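You operate a simulated robot arm through the tools that you are given. There is no shell and no other tool.

Carry out the task below with a simulated two-armed robot. There is one attempt and no reset: what you move stays moved.

Task
The bearing on the heater has overheated: swap it for the other one.
Fine: stop the heat and turn the selector off first; spoilt one on the black mat; then set the heat printed on the new one.

The check looks at the end state, three seconds after you hand in, the way a careful person would. Anything else that was tipped, shoved, dropped, spilled or broken makes it a failure.

Robot
Two 7-joint arms with fingered hands on one trunk that stands fixed in place. Base frame: the origin is at the foot of the trunk, x ahead of it, y to its left, z up; the work surface is at about z = 880. Units: mm, degrees, N and s.
The left shoulder is at [56, 158, 1168], the right one opposite. With the tool pointing down near the work surface each hand reaches from about 420 to 840 mm from the base axis, measured 20 degrees to its own side. Payload 4 kg a hand.
The tool frame of a hand sits at the grasp point between the pads (the TCP): z along the fingers, y along the line on which they close. The tips reach 30 mm beyond it. The gripper opens to 104 mm; its body begins 35 mm behind the TCP. The gripper is a hand of 4 fingers: y runs from the thumb to the fingers, the wrist lies at [-15, -104, -178] in the tool frame.
Orientation is that of the tool frame in the base frame, as a unit quaternion [w, x, y, z]. With the fingers straight down and the wrist toward the robot, the tool's x, y and z point along [0, 1, 0], [1, 0, 0] and [0, 0, -1] of the base frame.

Tools
- The arms move only by the tool apply_moves. It takes "left_targets", "right_targets" or both (then of equal length, played together; a hand with none holds still); each is a list of rows, each a list of 6 numbers: the shift along the tool's x, y, z in mm, then the turn, a rotation vector about the tool's x, y, z in degrees. In form: [[x, y, z, ax, ay, az], ...]. A call has 1 to 20 rows; each row is the pose to reach, as a shift and turn from the pose commanded when the call began, along the tool's axes at that moment. Each row takes 0.2 s and may step no farther than 50 mm and 8.6 degrees from the row before; otherwise, the whole call is refused. Where a pose cannot be reached the arm comes as near as it can. A force on the tool above 40 N (or 10 N above the force at the start of the call, whichever is more), or a blocked arm, ends the call early, and 0.2 s more pass. In this call time passes only in rows, and 0.2 s behind the last. It gives the time, the measured TCP pose, the force on the tool (base axes), the opening and the grip force at its end, in the units of the frame above (readings bear some noise), with the torque about the TCP (base axes, N m) and any sound that the robot's microphone picked up.
- Cameras (640 x 400 px; columns grow to the right, rows downward): "scene" is now at [132.3, 45.5, 1362.5]; the picture's right is [0.47, -0.88, -0.01], its down [-0.34, -0.17, -0.93] and it looks along [0.81, 0.44, -0.38] (base axes); focal length 303 px, centre (320, 200). "left" rides on the left gripper at [-61, -92, -131] in its tool frame; the picture's right is [-0.81, -0.28, 0.52], its down [0.53, -0.71, 0.46] and it looks along [0.24, 0.64, 0.73] (tool axes); focal length 275 px, centre (320, 200). "right" rides on the right gripper at [61, -92, -131] in its tool frame; the picture's right is [-0.81, 0.28, -0.52], its down [-0.53, -0.71, 0.45] and it looks along [-0.24, 0.64, 0.73] (tool axes); focal length 275 px, centre (320, 200).
- snapshot(camera): a new picture of that camera. No time passes.
- lift_body(by): moves the trunk up (or, below 0, down) by that many mm; the arms and the scene camera ride with it, the base frame stays. It gives what a move gives, with no picture.
- set_fingers(index, middle, ring, thumb_bend, thumb_turn, hand): sets how far each is bent, from 0 (flat) to 100 (curled in); at 30 the hand is open as for a grip, at 70 the pads meet at the TCP. One left out holds its place. A second passes; each finger stops where it meets its share of the squeeze, and holds until it gets a number again. It is the only way to open and close the hand. It gives what a move gives, with no picture; readings hold the bend of each and the force on the fingers (four entries, about 0 where the hand has none), thumb and palm. thumb_turn goes from beside the hand (0) to across from the fingers (100), as for a grip.
- head_to(pan, tilt): turns the head with the scene camera to pan (to the left, within 80 degrees either way) and tilt (down, from -29 to 69), counted from straight ahead of the robot. It gives what a move gives.
- locate(camera, pixels): for up to 12 pixels [column, row] of the newest picture of that camera ("zoom" is the newest enlarged one), the place [x, y, z] in the base frame of the surface seen there, good to about 2 mm. No time passes.
- zoom(camera, box): a new picture of the part [left, top, right, bottom] of that camera's present view, enlarged. No time passes.
- sign_off(): hands the job in; it is judged then, once.

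Open the grippers and draw the arms clear of the work before you hand the job in, unless the task says otherwise.

The tools are called after "Call:" as a command line: name --argument value ..., lists and objects as JSON in quotes. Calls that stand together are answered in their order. apply_moves: Moves the arms, as the interface text tells. Its arguments: {"type":"object","properties":{"left_targets":{"type":"array","items":{"type":"array","items":{"type":"number"}}},"right_targets":{"type":"array","items":{"type":"array","items":{"type":"number"}}}},"required":[]} The other tools are called the same way: lift_body (by) moves the trunk up or down; set_fingers (index, middle, ring, thumb_bend, thumb_turn, hand) moves the fingers one by one; head_to (pan, tilt) turns the head that bears the scene camera; snapshot (camera) takes a picture; locate (camera, pixels) gives the place of the surface under pixels of a picture; zoom (camera, box) takes an enlarged picture of a part of a camera's view; sign_off () hands the job in.

At the start:

```text
time_s: 0.0
left_eef_pos: [407.5, 401.9, 1218.0]
left_tcp_rot: [0.0, 0.707, 0.707, 0.0]
left_force: [0.1, 0.0, -0.3]
left_moment: [0.0, 0.01, 0.0]
left_width: 103.5
left_grasp_force: 0.1
left_shape: jaw
left_bend: [30.0, 30.0, 30.0, 30.0, 98.0]
left_finger forces: [0.0, 0.0, 0.0, 0.0, 0.0, 0.0]
right_eef_pos: [533.7, -46.5, 1217.5]
right_tcp_rot: [0.0, 0.708, 0.706, 0.0]
right_force: [0.7, 0.0, 0.0]
right_moment: [0.03, 0.04, -0.03]
right_width: 103.7
right_grasp_force: 0.1
right_shape: jaw
right_bend: [30.0, 30.0, 30.0, 30.0, 98.0]
right_finger forces: [0.0, 0.0, 0.1, 0.0, 0.0, 0.1]
trunk travel left (down, up): [-375.0, 132.0]
head pan, tilt (commanded): [28.3, 21.5]
```

scene: 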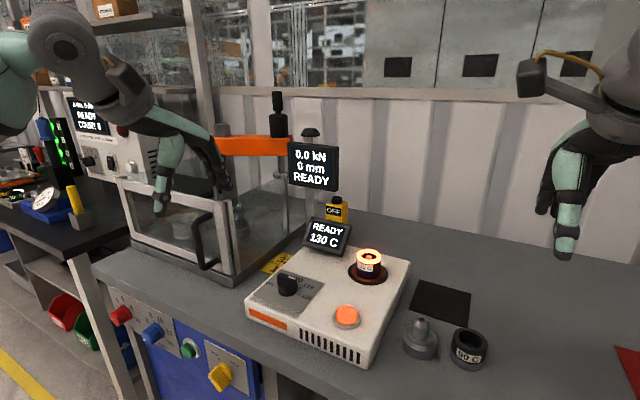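
right: 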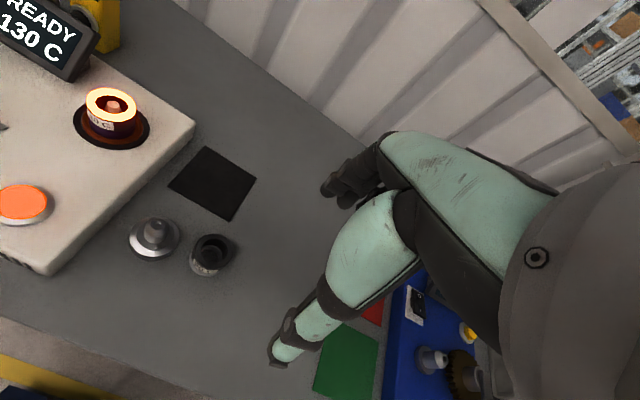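
left: 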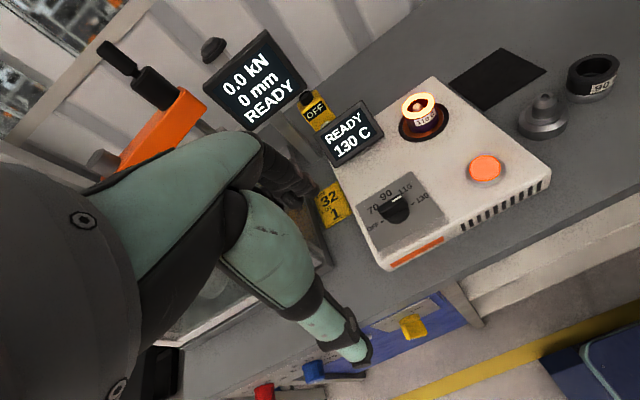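

The scene shows the heater with a glowing bearing near (368,262), a knob at (288,284), an orange button at (346,316), the black mat at (440,302), and the new bearing at (470,348). I zoom in to read the details.

Call:
zoom --camera "scene" --box '[230, 180, 430, 370]'

Call:
zoom --camera "left" --box '[300, 30, 640, 270]'

Call:
zoom --camera "scene" --box '[380, 270, 520, 390]'

Call:
zoom --camera "right" --box '[0, 60, 280, 300]'

```text
2.11 times, centred on (330, 275) of scene
```

zoom: 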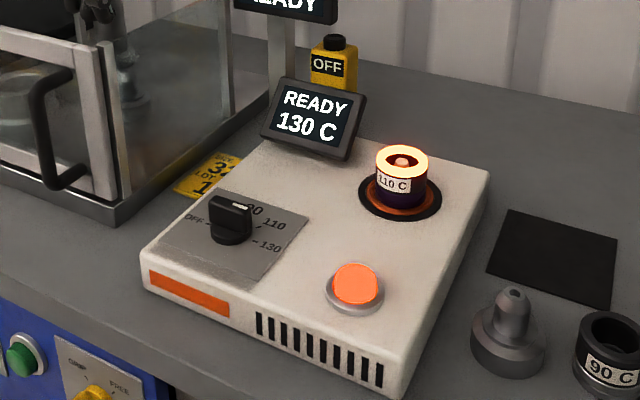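

```text
1.67 times, centred on (470, 150) of left
```

zoom: 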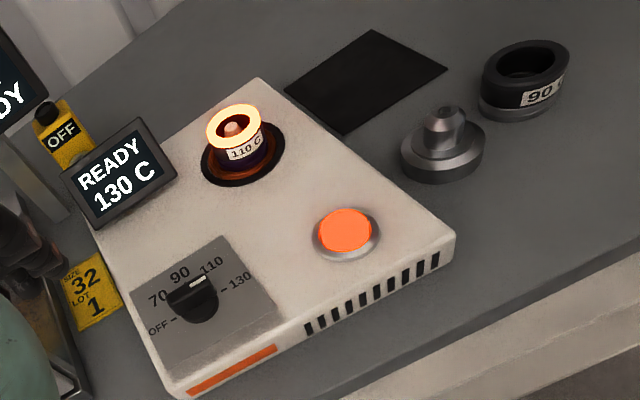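

```text
3.33 times, centred on (450, 330) of scene
```

zoom: 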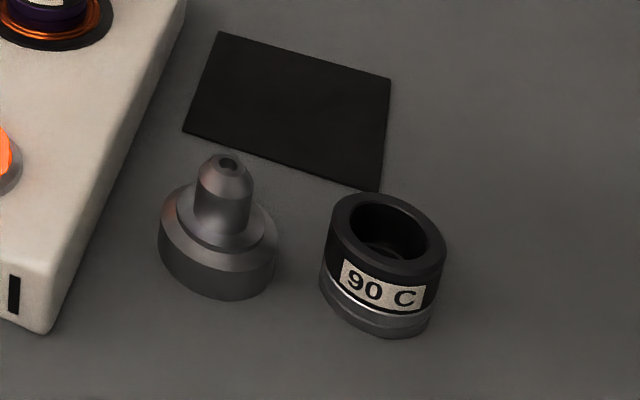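

```text
1.67 times, centred on (140, 180) of right
```

zoom: 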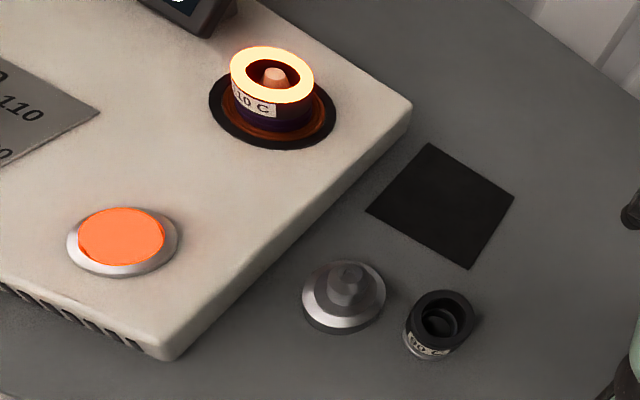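

The hot bearing is labelled 110 C, the display shows READY 130 C, and the new bearing reads 90 C. I now locate the key features in the zoomed and scene pictures.

Call:
locate --camera "scene" --pixels '[[288, 280], [279, 290], [297, 272], [346, 315], [368, 255], [368, 270], [368, 280], [422, 322], [420, 350], [470, 335], [470, 360], [440, 302]]'

Call:
locate --camera "left" --pixels '[[395, 203], [390, 212], [486, 168], [419, 108], [425, 122], [400, 128], [445, 128], [541, 105], [592, 66], [600, 82], [497, 78], [433, 78]]'

Call:
locate --camera "right" --pixels '[[110, 104], [112, 125], [22, 202], [212, 182], [153, 230], [155, 250], [211, 245], [211, 265], [150, 128], [75, 125], [208, 147], [230, 220]]'

```text
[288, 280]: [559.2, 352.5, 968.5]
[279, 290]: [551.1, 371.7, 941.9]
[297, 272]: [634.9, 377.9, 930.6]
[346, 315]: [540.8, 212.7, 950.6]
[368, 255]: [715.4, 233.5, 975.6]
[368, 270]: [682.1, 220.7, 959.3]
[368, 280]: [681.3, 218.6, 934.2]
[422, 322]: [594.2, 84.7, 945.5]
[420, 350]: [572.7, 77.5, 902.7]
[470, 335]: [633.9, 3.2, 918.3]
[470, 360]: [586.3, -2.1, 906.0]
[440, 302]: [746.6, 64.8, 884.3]
```

```text
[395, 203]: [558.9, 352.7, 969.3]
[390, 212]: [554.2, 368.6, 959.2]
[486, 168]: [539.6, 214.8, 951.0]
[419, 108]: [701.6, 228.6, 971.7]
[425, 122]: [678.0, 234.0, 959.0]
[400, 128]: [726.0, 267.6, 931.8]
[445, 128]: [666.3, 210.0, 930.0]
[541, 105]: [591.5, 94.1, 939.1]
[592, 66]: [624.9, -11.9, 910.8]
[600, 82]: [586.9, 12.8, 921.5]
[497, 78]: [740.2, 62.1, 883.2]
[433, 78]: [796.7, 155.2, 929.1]
```

```text
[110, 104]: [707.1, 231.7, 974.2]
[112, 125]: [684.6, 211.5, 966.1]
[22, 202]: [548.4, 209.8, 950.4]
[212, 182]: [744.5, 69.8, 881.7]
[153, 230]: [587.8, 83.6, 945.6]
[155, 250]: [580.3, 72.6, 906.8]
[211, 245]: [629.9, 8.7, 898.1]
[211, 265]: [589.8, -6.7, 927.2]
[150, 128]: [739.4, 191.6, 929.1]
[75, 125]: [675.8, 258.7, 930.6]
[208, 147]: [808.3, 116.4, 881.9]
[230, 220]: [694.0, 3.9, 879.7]
```

Heater deck is at z≈930, button at about (543,212,951), knob near (558,353,969), hot bearing near (707,230,975), mat near (744,66). I tilt the head for a better centred view of the work.

Call:
head_to --pan 20 --tilt 40

Call:
snapshot --camera "scene"

```text
time_s: 0.8
left_eef_pos: [394.4, 400.9, 1225.7]
left_tcp_rot: [0.004, 0.707, 0.707, 0.003]
left_force: [-0.5, 0.7, 0.3]
left_moment: [-0.05, -0.03, 0.0]
left_width: 104.0
left_grasp_force: 0.1
left_shape: jaw
left_bend: [30.0, 30.0, 30.0, 30.0, 98.0]
left_finger forces: [0.1, 0.0, 0.0, 0.0, 0.1, 0.0]
right_eef_pos: [518.3, -46.8, 1225.1]
right_tcp_rot: [0.005, 0.707, 0.707, 0.004]
right_force: [0.0, 0.2, -0.5]
right_moment: [0.02, -0.03, -0.01]
right_width: 103.9
right_grasp_force: 0.0
right_shape: jaw
right_bend: [30.0, 30.0, 30.0, 30.0, 98.0]
right_finger forces: [0.0, 0.0, 0.1, 0.0, 0.0, 0.0]
trunk travel left (down, up): [-375.0, 132.0]
head pan, tilt (commanded): [20.0, 40.0]
```

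```text
taken
```

scene: 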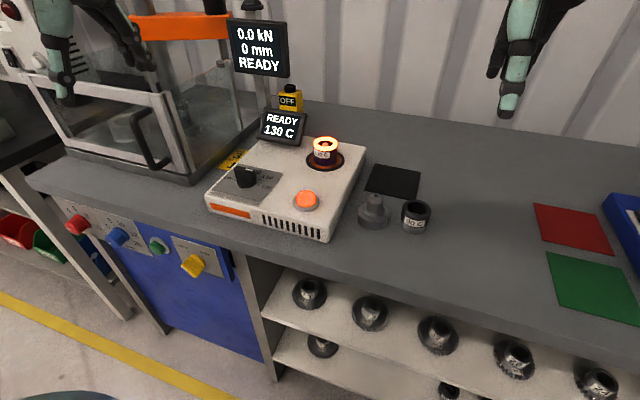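

The heater is now centred around (285,185). I zoom closely to read the knob pointer, labels and shapes.

Call:
zoom --camera "scene" --box '[200, 95, 370, 245]'

Call:
zoom --camera "scene" --box '[215, 150, 295, 210]'

Call:
zoom --camera "scene" --box '[340, 150, 450, 245]'

Call:
zoom --camera "scene" --box '[290, 125, 360, 185]'

```text
2.67 times, centred on (285, 170) of scene
```

zoom: 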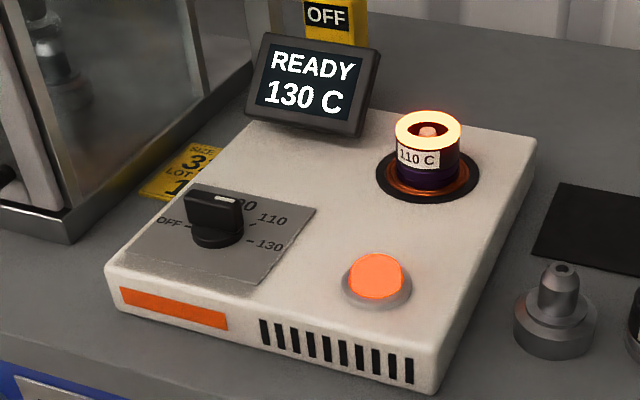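

```text
6.67 times, centred on (255, 180) of scene
```

zoom: 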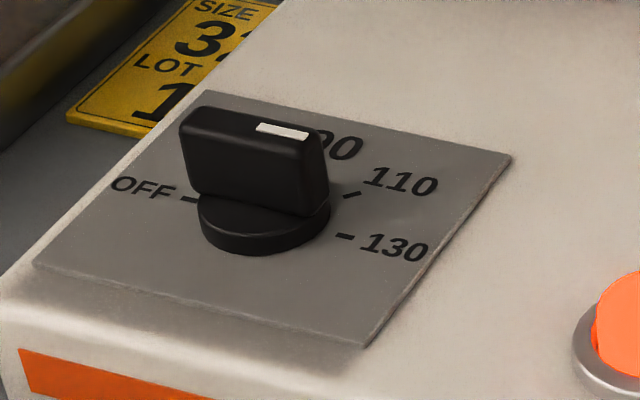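

```text
4.21 times, centred on (395, 198) of scene
```

zoom: 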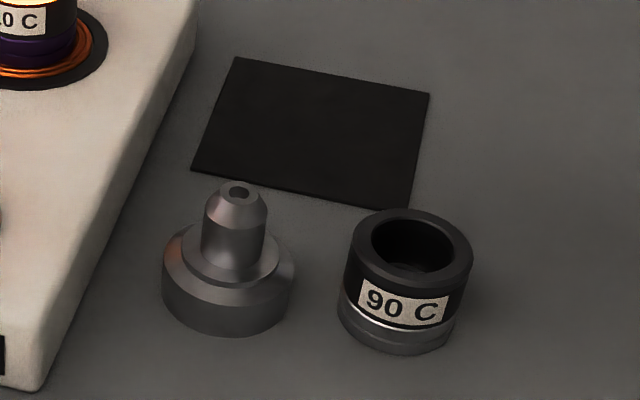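

```text
6.67 times, centred on (325, 155) of scene
```

zoom: 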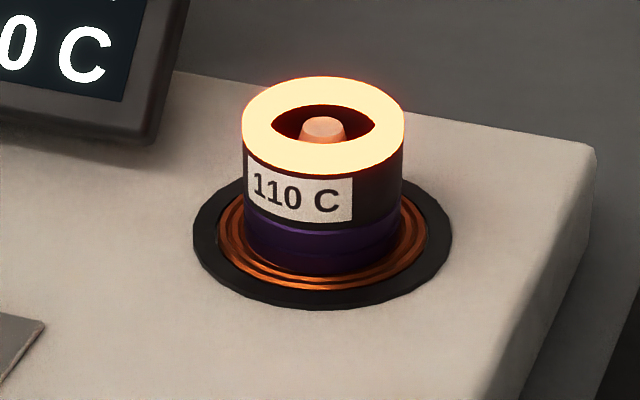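

The knob's white mark is on the end toward 110/130 in the zoom. I re-zoom on the knob to measure the bar and tick positions.

Call:
zoom --camera "scene" --box '[215, 150, 295, 210]'

Call:
locate --camera "zoom" --pixels '[[190, 113], [313, 138], [285, 132], [255, 120], [190, 199], [343, 236], [351, 195], [262, 245], [205, 240], [325, 220], [245, 150], [322, 150]]'

Call:
zoom --camera "left" --box '[340, 150, 470, 250]'

```text
6.67 times, centred on (255, 180) of scene
```

zoom: 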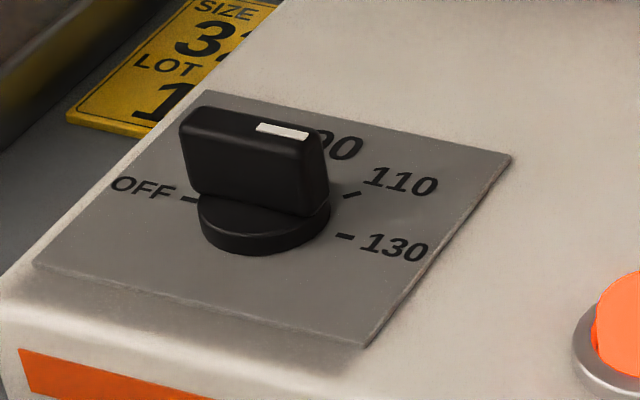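

```text
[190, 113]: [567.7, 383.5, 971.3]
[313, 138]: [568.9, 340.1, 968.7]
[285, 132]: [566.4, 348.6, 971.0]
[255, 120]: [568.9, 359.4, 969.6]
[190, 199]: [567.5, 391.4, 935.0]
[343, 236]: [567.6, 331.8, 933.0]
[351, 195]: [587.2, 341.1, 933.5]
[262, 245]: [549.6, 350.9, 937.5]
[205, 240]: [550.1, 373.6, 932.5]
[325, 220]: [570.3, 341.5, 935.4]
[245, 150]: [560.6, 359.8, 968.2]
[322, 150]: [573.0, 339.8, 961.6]
```

```text
4.00 times, centred on (405, 200) of left
```

zoom: 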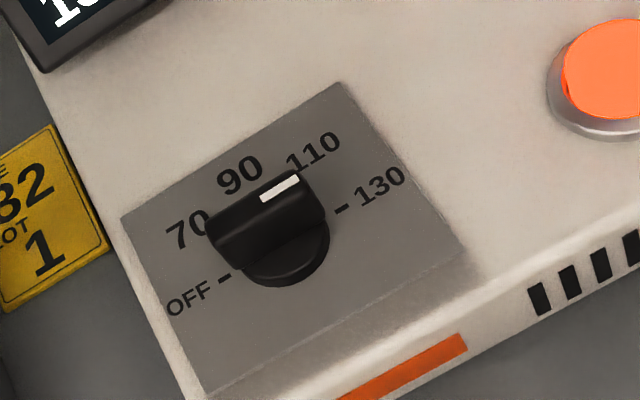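

The ticks show OFF at +y (567,391) and 130 at −y (567,332), so the knob centre is about (567.5,361.6) and the white mark points to 130. First I move the right arm out of the way to the right and bring the left hand above the button area.

Call:
apply_moves --left_targets '[[-31, 25, 20, 0, 0, 0], [-63, 50, 40, 0, 0, 0], [-95, 75, 60, 0, 0, 0], [-126, 100, 80, 0, 0, 0], [-158, 125, 100, 0, 0, 0], [-189, 149, 120, 0, 0, 0]]' --right_targets '[[-45, -10, 0, 0, 0, 0], [-90, -20, 0, 0, 0, 0], [-135, -30, 0, 0, 0, 0], [-180, -40, 0, 0, 0, 0], [-225, -50, 0, 0, 0, 0], [-265, -60, 0, 0, 0, 0]]'

Call:
set_fingers --hand "left" --index 70 --middle 100 --ring 100 --thumb_bend 60

Call:
snapshot --camera "scene"

Call:
snapshot --camera "left"

Call:
snapshot --camera "right"

```text
time_s: 2.2
left_eef_pos: [546.1, 208.8, 1104.3]
left_tcp_rot: [0.002, 0.707, 0.707, 0.004]
left_force: [-0.1, 0.0, -0.2]
left_moment: [0.01, -0.01, 0.02]
left_width: 103.9
left_grasp_force: 0.0
left_shape: jaw
left_bend: [30.0, 30.0, 30.0, 30.0, 98.0]
left_finger forces: [0.1, 0.0, 0.1, 0.0, 0.1, 0.0]
right_eef_pos: [460.7, -313.8, 1223.9]
right_tcp_rot: [0.002, 0.707, 0.707, 0.004]
right_force: [0.5, 0.3, -0.1]
right_moment: [0.03, 0.04, 0.02]
right_width: 103.9
right_grasp_force: 0.1
right_shape: jaw
right_bend: [30.0, 30.0, 30.0, 30.0, 98.0]
right_finger forces: [0.0, 0.0, 0.0, 0.1, 0.1, 0.1]
trunk travel left (down, up): [-375.0, 132.0]
head pan, tilt (commanded): [20.0, 40.0]
```

```text
time_s: 3.2
left_eef_pos: [545.1, 211.4, 1104.4]
left_tcp_rot: [0.005, 0.707, 0.707, 0.004]
left_force: [-0.4, 0.6, -0.1]
left_moment: [0.0, -0.01, -0.01]
left_width: 13.9
left_grasp_force: 0.0
left_shape: fingers
left_bend: [70.0, 100.0, 100.0, 60.0, 98.0]
left_finger forces: [0.0, 0.0, 0.1, 0.1, 0.1, 0.0]
right_eef_pos: [458.5, -311.5, 1224.8]
right_tcp_rot: [0.005, 0.707, 0.707, 0.004]
right_force: [0.3, 1.2, 0.3]
right_moment: [0.01, 0.0, 0.0]
right_width: 104.0
right_grasp_force: 0.1
right_shape: jaw
right_bend: [30.0, 30.0, 30.0, 30.0, 98.0]
right_finger forces: [0.0, 0.0, 0.1, 0.0, 0.1, 0.1]
trunk travel left (down, up): [-375.0, 132.0]
head pan, tilt (commanded): [20.0, 40.0]
```

```text
taken
```

scene: 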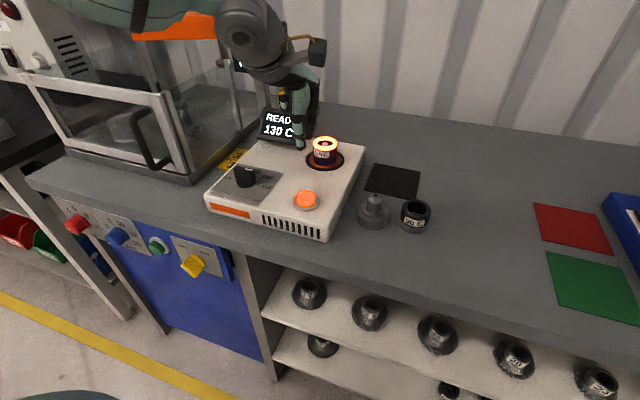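

```text
taken
```

left: 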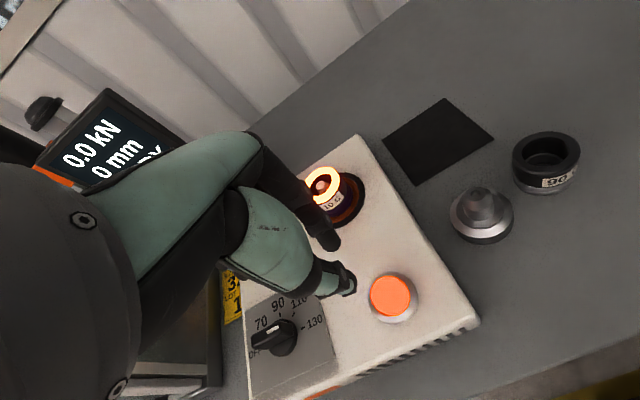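

```text
taken
```

right: 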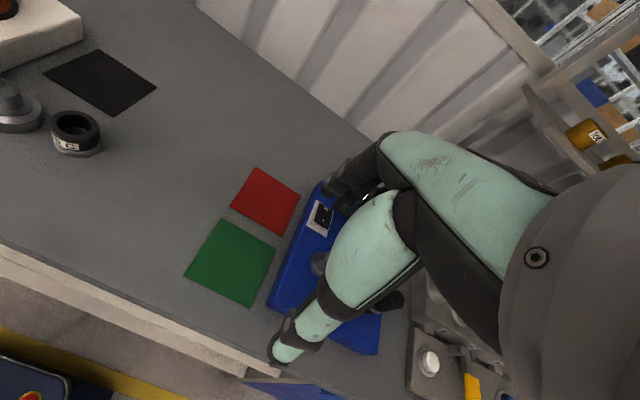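

The left hand is now above the button near (300,110) of the scene picture with the index down. I zoom on the hand to see finger tip heights and locate them.

Call:
zoom --camera "scene" --box '[240, 40, 380, 170]'

Call:
zoom --camera "left" --box '[220, 120, 440, 320]'

Call:
locate --camera "left" --pixels '[[348, 283], [335, 245], [320, 280], [310, 235], [350, 275]]'

```text
3.08 times, centred on (310, 105) of scene
```

zoom: 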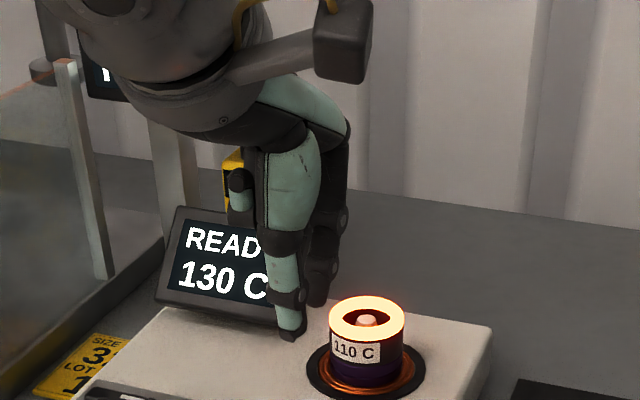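

```text
2.00 times, centred on (330, 220) of left
```

zoom: 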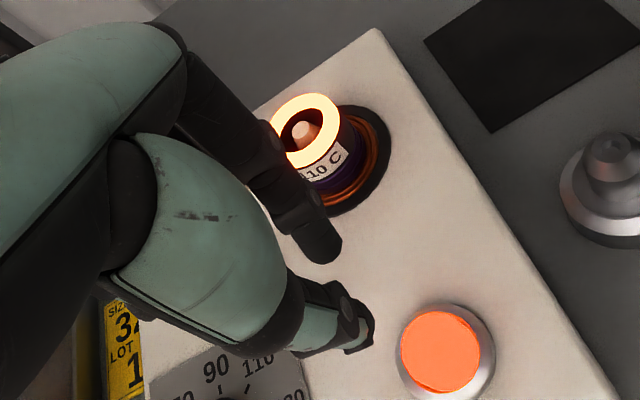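

```text
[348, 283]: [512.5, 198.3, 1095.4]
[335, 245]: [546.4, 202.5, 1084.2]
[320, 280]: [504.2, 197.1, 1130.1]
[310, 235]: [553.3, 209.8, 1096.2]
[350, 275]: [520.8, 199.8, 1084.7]
```

Index tip is about 20 mm below the TCP, at (546,205,1084), with the thumb tip nearby. I bring the thumb in to pinch the index and locate the button precisely in the left view around (391,297).

Call:
set_fingers --hand "left" --thumb_bend 70

Call:
snapshot --camera "left"

Call:
locate --camera "left" --pixels '[[391, 297], [373, 297], [409, 297], [391, 279], [391, 313], [418, 300], [395, 322]]'

Call:
zoom --camera "left" --box '[260, 180, 440, 330]'

```text
time_s: 4.2
left_eef_pos: [545.8, 212.3, 1104.3]
left_tcp_rot: [0.005, 0.707, 0.707, 0.004]
left_force: [-0.3, 0.6, 0.7]
left_moment: [-0.02, 0.07, -0.01]
left_width: 1.7
left_grasp_force: 0.1
left_shape: fingers
left_bend: [70.0, 100.0, 100.0, 70.0, 98.0]
left_finger forces: [0.0, 0.1, 0.0, 0.0, 0.0, 0.0]
right_eef_pos: [458.8, -311.2, 1226.6]
right_tcp_rot: [0.004, 0.708, 0.706, 0.004]
right_force: [-0.2, 0.1, 0.0]
right_moment: [0.0, 0.02, -0.01]
right_width: 104.0
right_grasp_force: 0.0
right_shape: jaw
right_bend: [30.0, 30.0, 30.0, 30.0, 98.0]
right_finger forces: [0.0, 0.0, 0.0, 0.0, 0.0, 0.1]
trunk travel left (down, up): [-375.0, 132.0]
head pan, tilt (commanded): [20.0, 40.0]
```

```text
taken
```

left: 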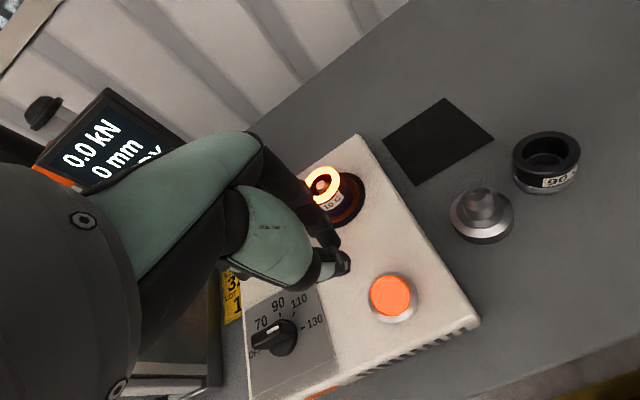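

```text
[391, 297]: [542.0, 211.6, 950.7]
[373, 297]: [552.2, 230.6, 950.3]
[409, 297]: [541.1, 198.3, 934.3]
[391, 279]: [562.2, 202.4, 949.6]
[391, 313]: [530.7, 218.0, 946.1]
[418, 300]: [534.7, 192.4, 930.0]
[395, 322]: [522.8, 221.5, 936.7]
```

```text
2.67 times, centred on (350, 255) of left
```

zoom: 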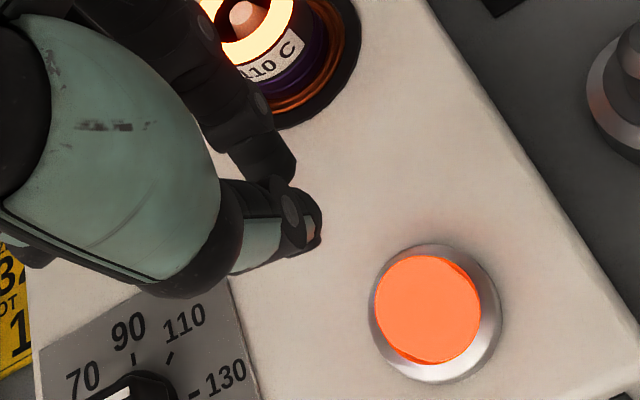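

Pinched fingertips are aligned over the button centre (542,212,951). I descend to just above it.

Call:
apply_moves --left_targets '[[0, -1, 40, 0, 0, 0], [0, -2, 80, 0, 0, 0], [0, -2, 105, 0, 0, 0]]'

Call:
snapshot --camera "left"

Call:
zoom --camera "scene" --box '[230, 100, 380, 240]'

```text
time_s: 5.0
left_eef_pos: [544.1, 212.8, 1001.4]
left_tcp_rot: [0.005, 0.707, 0.707, 0.004]
left_force: [-0.5, 0.0, -0.4]
left_moment: [0.03, 0.02, 0.05]
left_width: 1.2
left_grasp_force: 0.0
left_shape: fingers
left_bend: [70.0, 100.0, 100.0, 70.0, 98.0]
left_finger forces: [0.1, 0.0, 0.0, 0.0, 0.0, 0.1]
right_eef_pos: [458.5, -309.6, 1226.4]
right_tcp_rot: [0.005, 0.708, 0.707, 0.003]
right_force: [0.2, 0.2, -0.5]
right_moment: [0.0, 0.03, 0.0]
right_width: 104.0
right_grasp_force: 0.0
right_shape: jaw
right_bend: [30.0, 30.0, 30.0, 30.0, 98.0]
right_finger forces: [0.1, 0.0, 0.0, 0.1, 0.0, 0.0]
trunk travel left (down, up): [-375.0, 132.0]
head pan, tilt (commanded): [20.0, 40.0]
```

```text
taken
```

left: 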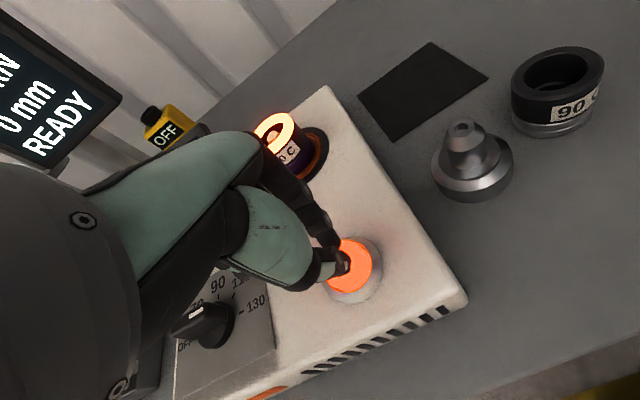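

```text
2.86 times, centred on (305, 170) of scene
```

zoom: 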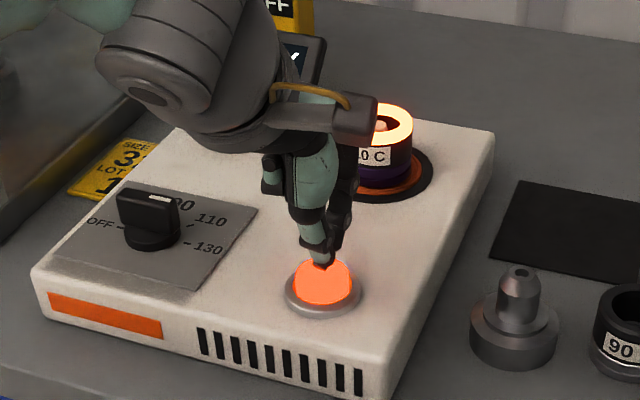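

Tips are about 27 mm above the cap and centred on it at (352,265) of the left view. I approach to a couple of mm and then press slowly.

Call:
apply_moves --left_targets '[[0, 0, 15, 0, 0, 0], [0, 0, 20, 0, 0, 0], [0, 0, 23, 0, 0, 0], [0, 0, 25, 0, 0, 0]]'

```text
time_s: 6.0
left_eef_pos: [543.8, 212.9, 976.5]
left_tcp_rot: [0.005, 0.707, 0.707, 0.005]
left_force: [-0.9, 0.3, 6.2]
left_moment: [-0.04, 0.08, -0.01]
left_width: 0.4
left_grasp_force: 3.0
left_shape: fingers
left_bend: [70.0, 100.0, 100.0, 70.0, 98.0]
left_finger forces: [0.2, 0.1, 0.0, 0.0, 6.1, 0.0]
right_eef_pos: [457.8, -312.3, 1225.8]
right_tcp_rot: [0.004, 0.708, 0.706, 0.004]
right_force: [-0.4, -0.1, -0.2]
right_moment: [-0.01, 0.0, 0.03]
right_width: 104.1
right_grasp_force: 0.0
right_shape: jaw
right_bend: [30.0, 30.0, 30.0, 30.0, 98.0]
right_finger forces: [0.1, 0.0, 0.0, 0.0, 0.0, 0.1]
trunk travel left (down, up): [-375.0, 132.0]
head pan, tilt (commanded): [20.0, 40.0]
heard: click
```

A click was heard with 6 N on the thumb tip. I check the display and button state before doing more.

Call:
zoom --camera "scene" --box '[230, 80, 380, 240]'

Call:
snapshot --camera "left"

```text
2.50 times, centred on (305, 160) of scene
```

zoom: 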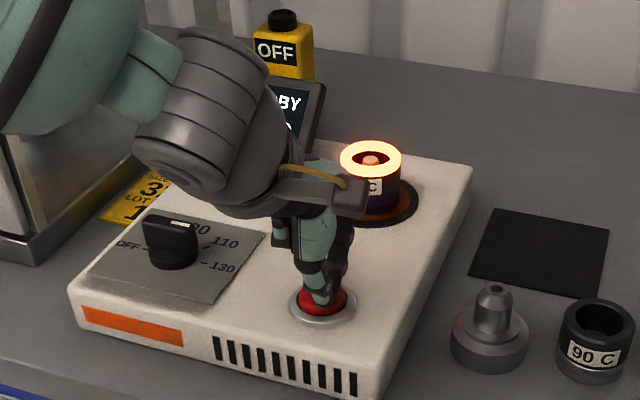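

```text
taken
```

left: 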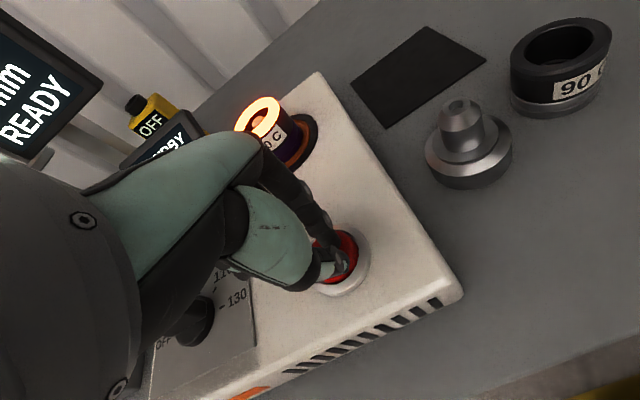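

The button is now dark red and the display reads "...BY" (STANDBY), so the heat is stopped. I rise straight up.

Call:
apply_moves --left_targets '[[0, 0, -10, 0, 0, 0], [0, 0, -50, 0, 0, 0], [0, 0, -90, 0, 0, 0]]'

Call:
zoom --camera "scene" --box '[200, 80, 380, 240]'

```text
time_s: 6.8
left_eef_pos: [543.7, 212.8, 1065.4]
left_tcp_rot: [0.004, 0.707, 0.707, 0.004]
left_force: [0.2, -0.4, 0.8]
left_moment: [-0.01, -0.03, 0.03]
left_width: 0.5
left_grasp_force: 0.0
left_shape: fingers
left_bend: [70.0, 100.0, 100.0, 70.0, 98.0]
left_finger forces: [0.1, 0.0, 0.0, 0.1, 0.1, 0.0]
right_eef_pos: [458.4, -311.6, 1225.6]
right_tcp_rot: [0.005, 0.708, 0.706, 0.005]
right_force: [0.7, 0.1, 0.2]
right_moment: [-0.03, -0.03, -0.01]
right_width: 104.0
right_grasp_force: 0.1
right_shape: jaw
right_bend: [30.0, 30.0, 30.0, 30.0, 98.0]
right_finger forces: [0.0, 0.1, 0.1, 0.0, 0.0, 0.0]
trunk travel left (down, up): [-375.0, 132.0]
head pan, tilt (commanded): [20.0, 40.0]
```

```text
2.50 times, centred on (290, 160) of scene
```

zoom: 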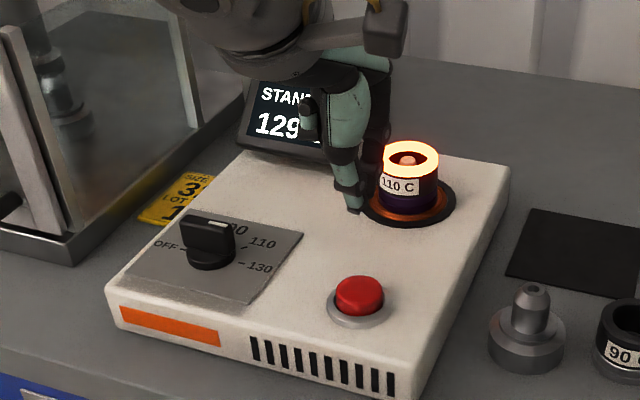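

The display shows STANDBY 129 and the button is out and red. Next is the knob; before turning the wrist near the glass press I locate the enclosure and display edges in a fresh scene picture.

Call:
head_to --pan 35 --tilt 30

Call:
snapshot --camera "scene"

```text
time_s: 7.6
left_eef_pos: [543.6, 213.2, 1063.7]
left_tcp_rot: [0.004, 0.707, 0.707, 0.005]
left_force: [0.0, 0.4, 0.2]
left_moment: [0.02, -0.01, -0.01]
left_width: 0.5
left_grasp_force: 0.0
left_shape: fingers
left_bend: [70.0, 100.0, 100.0, 70.0, 98.0]
left_finger forces: [0.0, 0.0, 0.1, 0.0, 0.1, 0.1]
right_eef_pos: [458.5, -311.9, 1225.2]
right_tcp_rot: [0.005, 0.707, 0.707, 0.003]
right_force: [-0.5, 0.6, -0.7]
right_moment: [-0.01, 0.05, 0.0]
right_width: 103.9
right_grasp_force: 0.1
right_shape: jaw
right_bend: [30.0, 30.0, 30.0, 30.0, 98.0]
right_finger forces: [0.0, 0.0, 0.1, 0.0, 0.0, 0.0]
trunk travel left (down, up): [-375.0, 132.0]
head pan, tilt (commanded): [35.0, 30.0]
```

```text
taken
```

scene: 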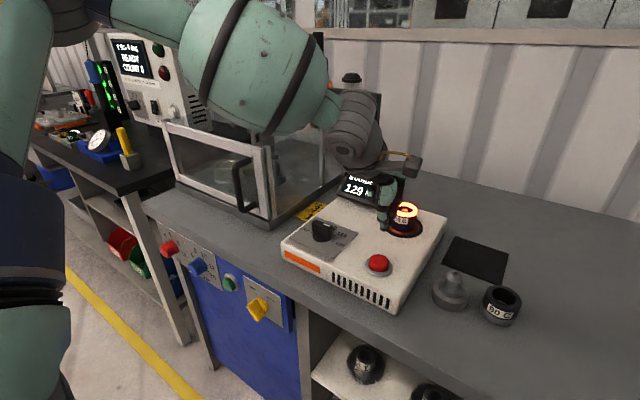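

Call:
locate --camera "scene" --pixels '[[271, 228], [263, 150], [167, 122], [247, 200], [325, 150], [343, 190], [351, 78], [372, 95], [262, 140], [322, 196], [200, 135], [415, 165]]'

Call:
zoom --camera "scene" --box '[150, 70, 430, 250]'

```text
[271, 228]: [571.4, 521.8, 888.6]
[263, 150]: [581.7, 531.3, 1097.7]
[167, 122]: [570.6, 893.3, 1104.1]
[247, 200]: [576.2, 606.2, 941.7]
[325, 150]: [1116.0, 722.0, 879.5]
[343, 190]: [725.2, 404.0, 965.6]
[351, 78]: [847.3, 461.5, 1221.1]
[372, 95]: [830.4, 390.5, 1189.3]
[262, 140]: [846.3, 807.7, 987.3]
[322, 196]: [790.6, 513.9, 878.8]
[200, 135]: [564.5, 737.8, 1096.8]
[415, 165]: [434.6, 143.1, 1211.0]
```

```text
2.22 times, centred on (290, 160) of scene
```

zoom: 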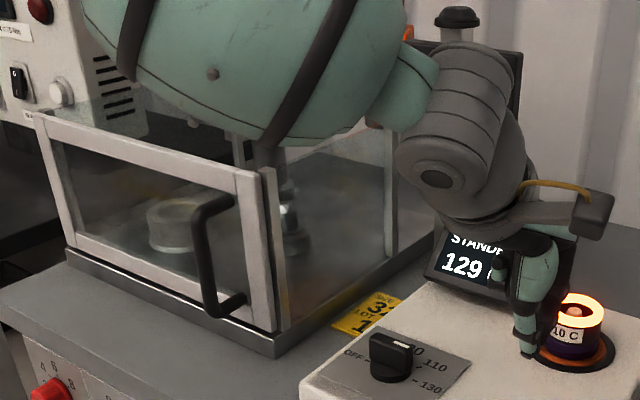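

The press enclosure corner is at (571,522) up to z≈1098, so I'll avoid swinging the wrist left and instead push the knob's bar round with a single index finger. I move the thumb out of the way and look at the hand's shape.

Call:
set_fingers --hand "left" --index 70 --middle 100 --ring 100 --thumb_bend 10 --thumb_turn 0

Call:
zoom --camera "scene" --box '[300, 120, 440, 260]'

Call:
snapshot --camera "left"

Call:
snapshot --camera "right"

```text
time_s: 8.6
left_eef_pos: [543.6, 212.8, 1064.3]
left_tcp_rot: [0.004, 0.707, 0.707, 0.004]
left_force: [-0.2, 0.1, 0.0]
left_moment: [-0.01, 0.03, -0.01]
left_width: 131.0
left_grasp_force: 0.1
left_shape: fingers
left_bend: [70.0, 100.0, 100.0, 10.0, 0.0]
left_finger forces: [0.0, 0.0, 0.0, 0.1, 0.1, 0.0]
right_eef_pos: [459.6, -311.1, 1226.2]
right_tcp_rot: [0.004, 0.708, 0.706, 0.004]
right_force: [0.4, 0.1, -0.3]
right_moment: [0.06, -0.02, 0.02]
right_width: 104.0
right_grasp_force: 0.1
right_shape: jaw
right_bend: [30.0, 30.0, 30.0, 30.0, 98.0]
right_finger forces: [0.0, 0.0, 0.1, 0.1, 0.0, 0.0]
trunk travel left (down, up): [-375.0, 132.0]
head pan, tilt (commanded): [35.0, 30.0]
```

```text
2.86 times, centred on (370, 190) of scene
```

zoom: 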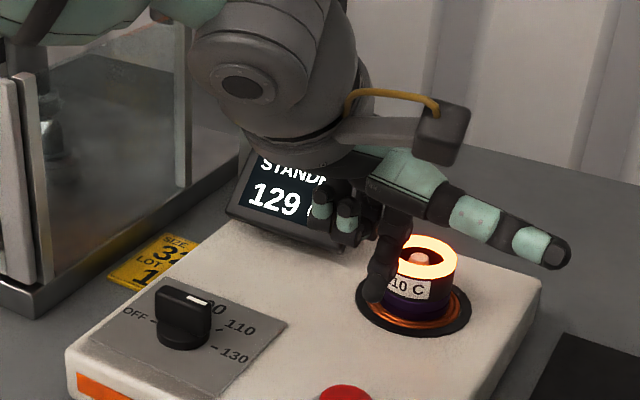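

```text
taken
```

left: 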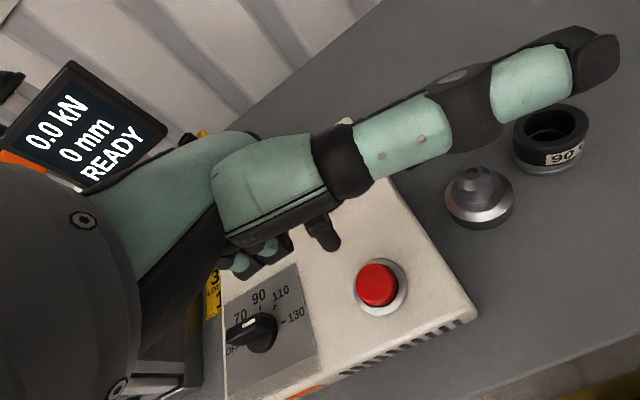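

```text
taken
```

right: 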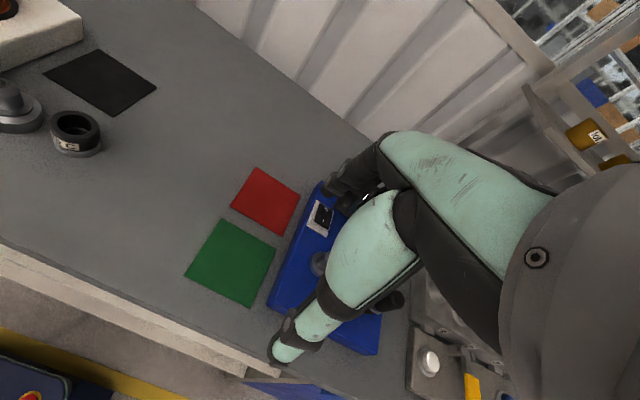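

The thumb now points out to the right, above the palm line, and the index alone points down at (380,285) in the zoom. I measure the index and thumb positions.

Call:
locate --camera "zoom" --pixels '[[375, 290], [383, 270], [368, 285], [397, 235], [555, 255], [350, 232], [322, 215]]'

Call:
locate --camera "left" --pixels '[[322, 235], [332, 243], [318, 225], [600, 60], [540, 80], [460, 115], [405, 145], [238, 262], [265, 250], [285, 245]]'

Call:
zoom --camera "left" --box '[200, 170, 400, 310]'

```text
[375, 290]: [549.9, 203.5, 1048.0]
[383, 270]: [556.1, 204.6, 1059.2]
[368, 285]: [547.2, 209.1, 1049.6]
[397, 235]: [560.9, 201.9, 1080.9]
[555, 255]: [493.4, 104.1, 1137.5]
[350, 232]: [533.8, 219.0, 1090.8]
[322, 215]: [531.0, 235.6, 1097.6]
```

```text
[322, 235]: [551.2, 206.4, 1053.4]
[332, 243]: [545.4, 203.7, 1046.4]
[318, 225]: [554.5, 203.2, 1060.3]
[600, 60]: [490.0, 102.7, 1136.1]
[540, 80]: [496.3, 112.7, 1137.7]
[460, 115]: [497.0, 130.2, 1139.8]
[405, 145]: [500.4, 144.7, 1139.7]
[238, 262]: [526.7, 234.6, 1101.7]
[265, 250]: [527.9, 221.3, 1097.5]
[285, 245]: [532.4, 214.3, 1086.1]
```

```text
2.86 times, centred on (300, 240) of left
```

zoom: 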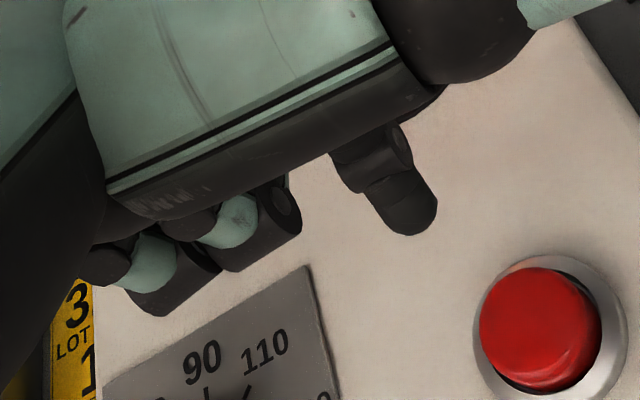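

The index tip is about 20 mm below the TCP and ~10 mm ahead of it; curled fingers and thumb stay well higher. I move over to the start side of the knob bar (TCP ≈ (527,350)), still above it.

Call:
apply_moves --left_targets '[[46, -6, 0, 0, 0, 0], [92, -12, 0, 0, 0, 0], [137, -17, 10, 0, 0, 0], [137, -17, 50, 0, 0, 0]]'

Call:
zoom --camera "scene" --box '[260, 150, 380, 270]'

Call:
snapshot --camera "left"

```text
time_s: 9.6
left_eef_pos: [528.2, 350.6, 1013.6]
left_tcp_rot: [0.004, 0.707, 0.707, 0.005]
left_force: [0.8, 0.3, -0.1]
left_moment: [0.01, 0.04, -0.02]
left_width: 130.9
left_grasp_force: 0.1
left_shape: fingers
left_bend: [70.0, 100.0, 100.0, 10.0, 0.0]
left_finger forces: [0.0, 0.0, 0.0, 0.1, 0.1, 0.1]
right_eef_pos: [460.9, -311.4, 1224.0]
right_tcp_rot: [0.004, 0.708, 0.706, 0.003]
right_force: [-0.3, 0.0, 0.2]
right_moment: [0.04, 0.0, 0.01]
right_width: 104.1
right_grasp_force: 0.2
right_shape: jaw
right_bend: [30.0, 30.0, 30.0, 30.0, 98.0]
right_finger forces: [0.0, 0.0, 0.0, 0.0, 0.0, 0.0]
trunk travel left (down, up): [-375.0, 132.0]
head pan, tilt (commanded): [35.0, 30.0]
```

```text
3.33 times, centred on (320, 210) of scene
```

zoom: 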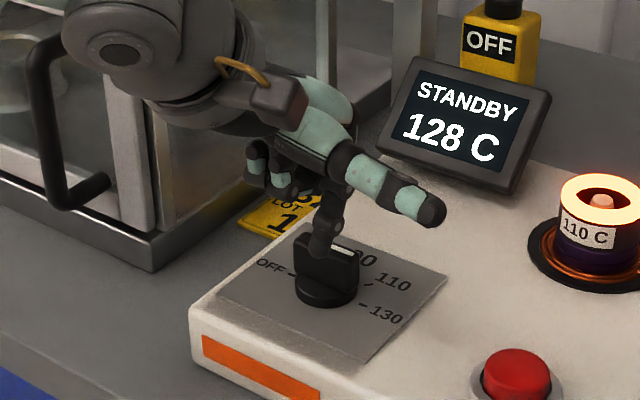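

```text
taken
```

left: 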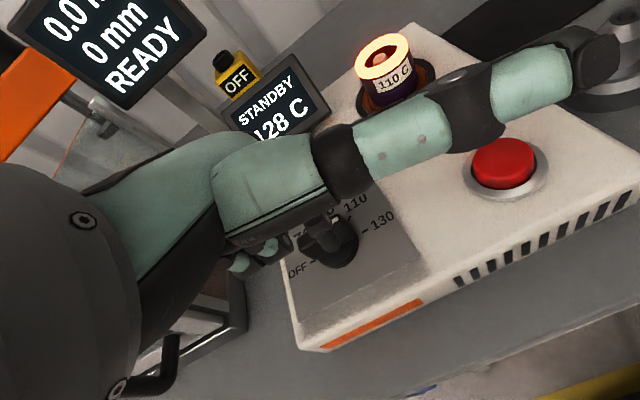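

The index tip hovers near the knob bar around (320,245) in the zoom. I locate the tip and knob to check clearance before descending.

Call:
locate --camera "zoom" --pixels '[[318, 240], [320, 250], [310, 245], [326, 225], [303, 240], [352, 262], [330, 265], [345, 250]]'

Call:
zoom --camera "left" --box '[230, 180, 430, 320]'

Call:
zoom --camera "scene" --box '[290, 190, 350, 250]'

```text
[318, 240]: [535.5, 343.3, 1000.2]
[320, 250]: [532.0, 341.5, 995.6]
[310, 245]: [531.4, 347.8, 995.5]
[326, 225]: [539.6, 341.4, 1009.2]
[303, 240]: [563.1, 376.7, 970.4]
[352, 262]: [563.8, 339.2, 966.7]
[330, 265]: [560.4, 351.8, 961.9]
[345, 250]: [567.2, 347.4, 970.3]
```

```text
2.86 times, centred on (330, 250) of left
```

zoom: 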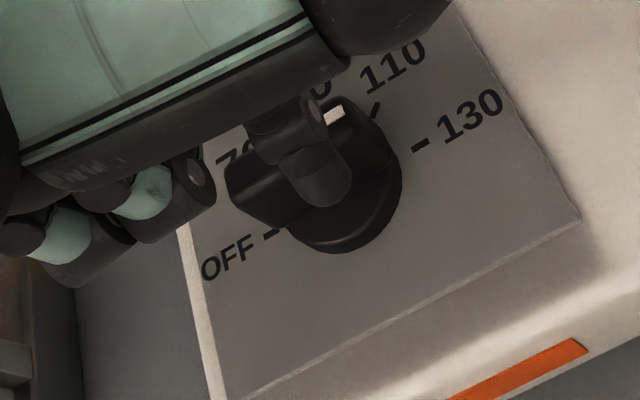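

```text
6.67 times, centred on (320, 220) of scene
```

zoom: 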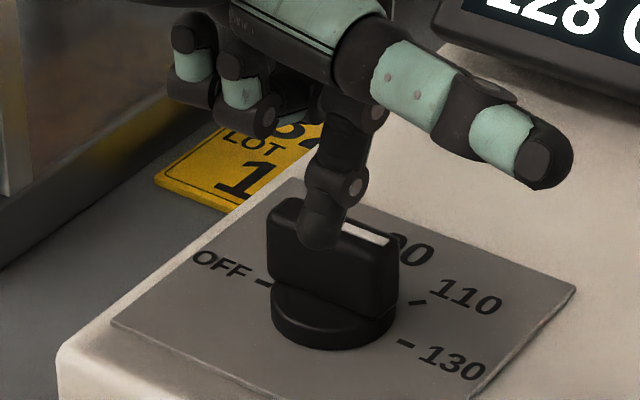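

Clearance confirmed: the bar's near face is at x≈560 and the leaning finger's front at TCP+~29. I back off slightly, descend beside the bar to tip z≈953, and push the pointer end through the first ~60°.

Call:
apply_moves --left_targets '[[0, -8, 15, 0, 0, 0], [-1, -8, 30, 0, 0, 0], [-1.5, -6, 41, 0, 0, 0], [-1.6, 0, 41, 0, 0, 0], [-1.6, 3.6, 41, 0, 0, 0], [-5, 8.9, 41, 0, 0, 0], [-7.1, 15.3, 41, 0, 0, 0], [-8, 21.6, 41, 0, 0, 0], [-7.5, 27.9, 41, 0, 0, 0]]'

Call:
zoom --camera "scene" --box '[270, 170, 370, 260]'

Call:
zoom --camera "left" --box '[230, 180, 430, 320]'

```text
time_s: 11.6
left_eef_pos: [555.6, 341.9, 973.5]
left_tcp_rot: [0.005, 0.707, 0.707, 0.004]
left_force: [-1.9, -1.4, -0.1]
left_moment: [-0.04, 0.0, -0.02]
left_width: 130.3
left_grasp_force: 1.1
left_shape: fingers
left_bend: [70.0, 100.0, 100.0, 10.0, 0.0]
left_finger forces: [1.8, 0.0, 0.1, 0.0, 0.0, 0.0]
right_eef_pos: [459.9, -312.1, 1226.6]
right_tcp_rot: [0.005, 0.708, 0.706, 0.005]
right_force: [0.8, -0.5, -0.5]
right_moment: [0.0, -0.02, -0.03]
right_width: 104.2
right_grasp_force: 0.2
right_shape: jaw
right_bend: [30.0, 30.0, 30.0, 30.0, 98.0]
right_finger forces: [0.0, 0.0, 0.1, 0.0, 0.0, 0.1]
trunk travel left (down, up): [-375.0, 132.0]
head pan, tilt (commanded): [35.0, 30.0]
```

```text
4.44 times, centred on (320, 215) of scene
```

zoom: 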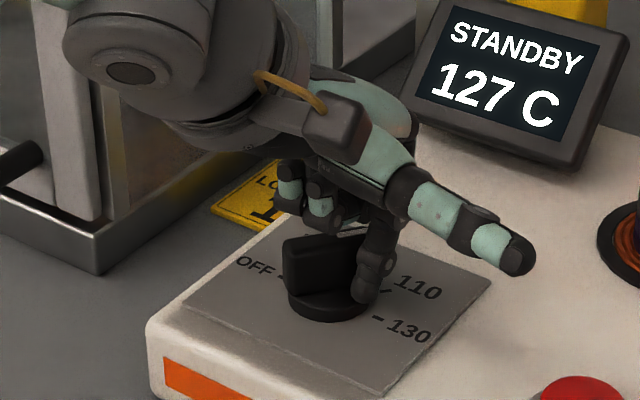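

```text
2.86 times, centred on (330, 250) of left
```

zoom: 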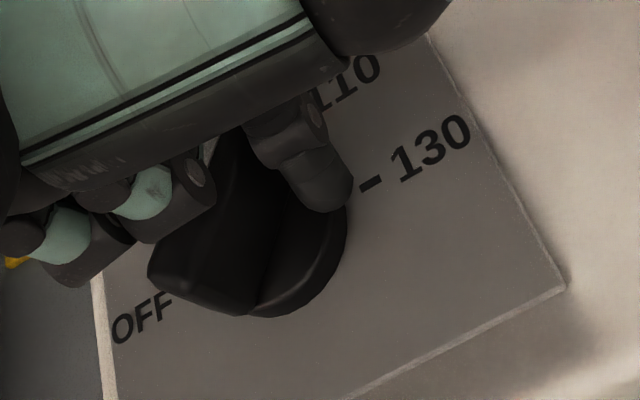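

The bar is following the finger (force ≈2 N), now roughly halfway to 90. I continue along the arc.

Call:
apply_moves --left_targets '[[1.9, 5.5, 0, 0, 0, 0], [5, 10.4, 0, 0, 0, 0], [9.1, 14.8, 0, 0, 0, 0], [14, 18, 0, 0, 0, 0], [19.3, 19.9, 0, 0, 0, 0]]'

Call:
zoom --camera "scene" --box '[270, 170, 370, 260]'

Call:
zoom --camera "left" --box '[230, 180, 430, 320]'

```text
time_s: 12.8
left_eef_pos: [574.5, 362.1, 974.1]
left_tcp_rot: [0.005, 0.707, 0.707, 0.004]
left_force: [-0.7, 0.6, 0.1]
left_moment: [-0.02, -0.01, 0.02]
left_width: 131.1
left_grasp_force: 0.4
left_shape: fingers
left_bend: [70.0, 100.0, 100.0, 10.0, 0.0]
left_finger forces: [0.3, 0.0, 0.1, 0.0, 0.0, 0.0]
right_eef_pos: [459.8, -312.2, 1225.7]
right_tcp_rot: [0.006, 0.707, 0.707, 0.004]
right_force: [0.3, -0.4, 0.5]
right_moment: [0.0, -0.04, 0.01]
right_width: 103.7
right_grasp_force: 0.0
right_shape: jaw
right_bend: [30.0, 30.0, 30.0, 30.0, 98.0]
right_finger forces: [0.0, 0.0, 0.0, 0.1, 0.0, 0.0]
trunk travel left (down, up): [-375.0, 132.0]
head pan, tilt (commanded): [35.0, 30.0]
```

```text
4.44 times, centred on (320, 215) of scene
```

zoom: 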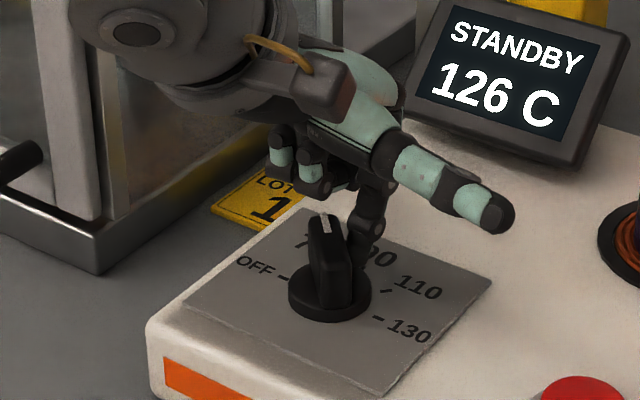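

```text
2.86 times, centred on (330, 250) of left
```

zoom: 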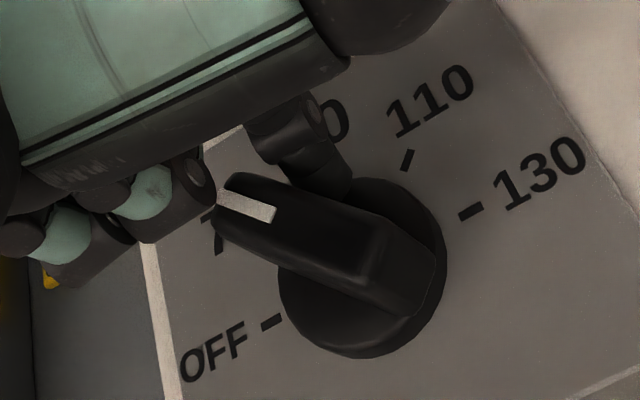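

The pointer now aims at 70. I continue the arc to OFF.

Call:
apply_moves --left_targets '[[5.3, 0.5, 0, 0, 0, 0], [10.3, -0.9, 0, 0, 0, 0], [13, -2.5, 0, 0, 0, 0], [14.7, -3.5, 0, 0, 0, 0]]'

Call:
zoom --camera "scene" --box '[270, 170, 370, 260]'

Call:
zoom --camera "left" --box '[230, 180, 430, 320]'

```text
time_s: 13.8
left_eef_pos: [571.9, 376.7, 974.1]
left_tcp_rot: [0.004, 0.707, 0.708, 0.005]
left_force: [0.5, -0.4, 0.3]
left_moment: [-0.04, -0.01, -0.01]
left_width: 131.4
left_grasp_force: 0.5
left_shape: fingers
left_bend: [69.0, 100.0, 100.0, 10.0, 0.0]
left_finger forces: [0.9, 0.1, 0.1, 0.1, 0.0, 0.0]
right_eef_pos: [459.2, -311.4, 1225.6]
right_tcp_rot: [0.004, 0.708, 0.706, 0.004]
right_force: [-0.8, 0.3, 0.2]
right_moment: [-0.02, 0.02, -0.04]
right_width: 103.8
right_grasp_force: 0.1
right_shape: jaw
right_bend: [30.0, 30.0, 30.0, 30.0, 98.0]
right_finger forces: [0.0, 0.0, 0.0, 0.0, 0.0, 0.0]
trunk travel left (down, up): [-375.0, 132.0]
head pan, tilt (commanded): [35.0, 30.0]
```

```text
4.44 times, centred on (320, 215) of scene
```

zoom: 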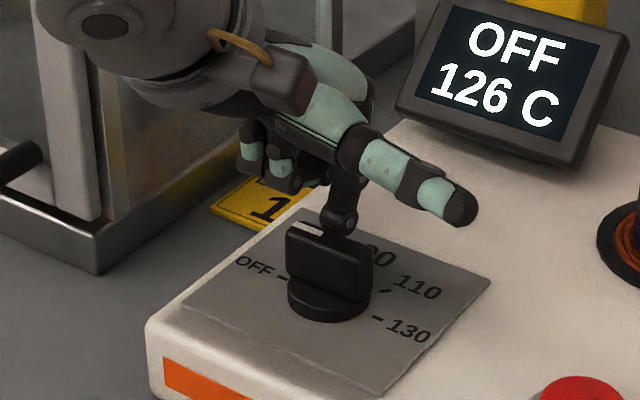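

```text
2.86 times, centred on (330, 250) of left
```

zoom: 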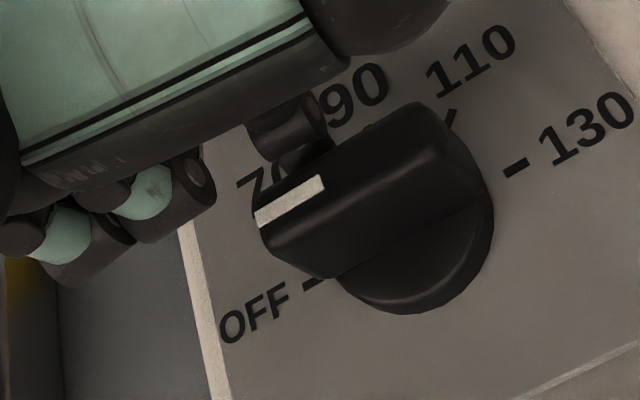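

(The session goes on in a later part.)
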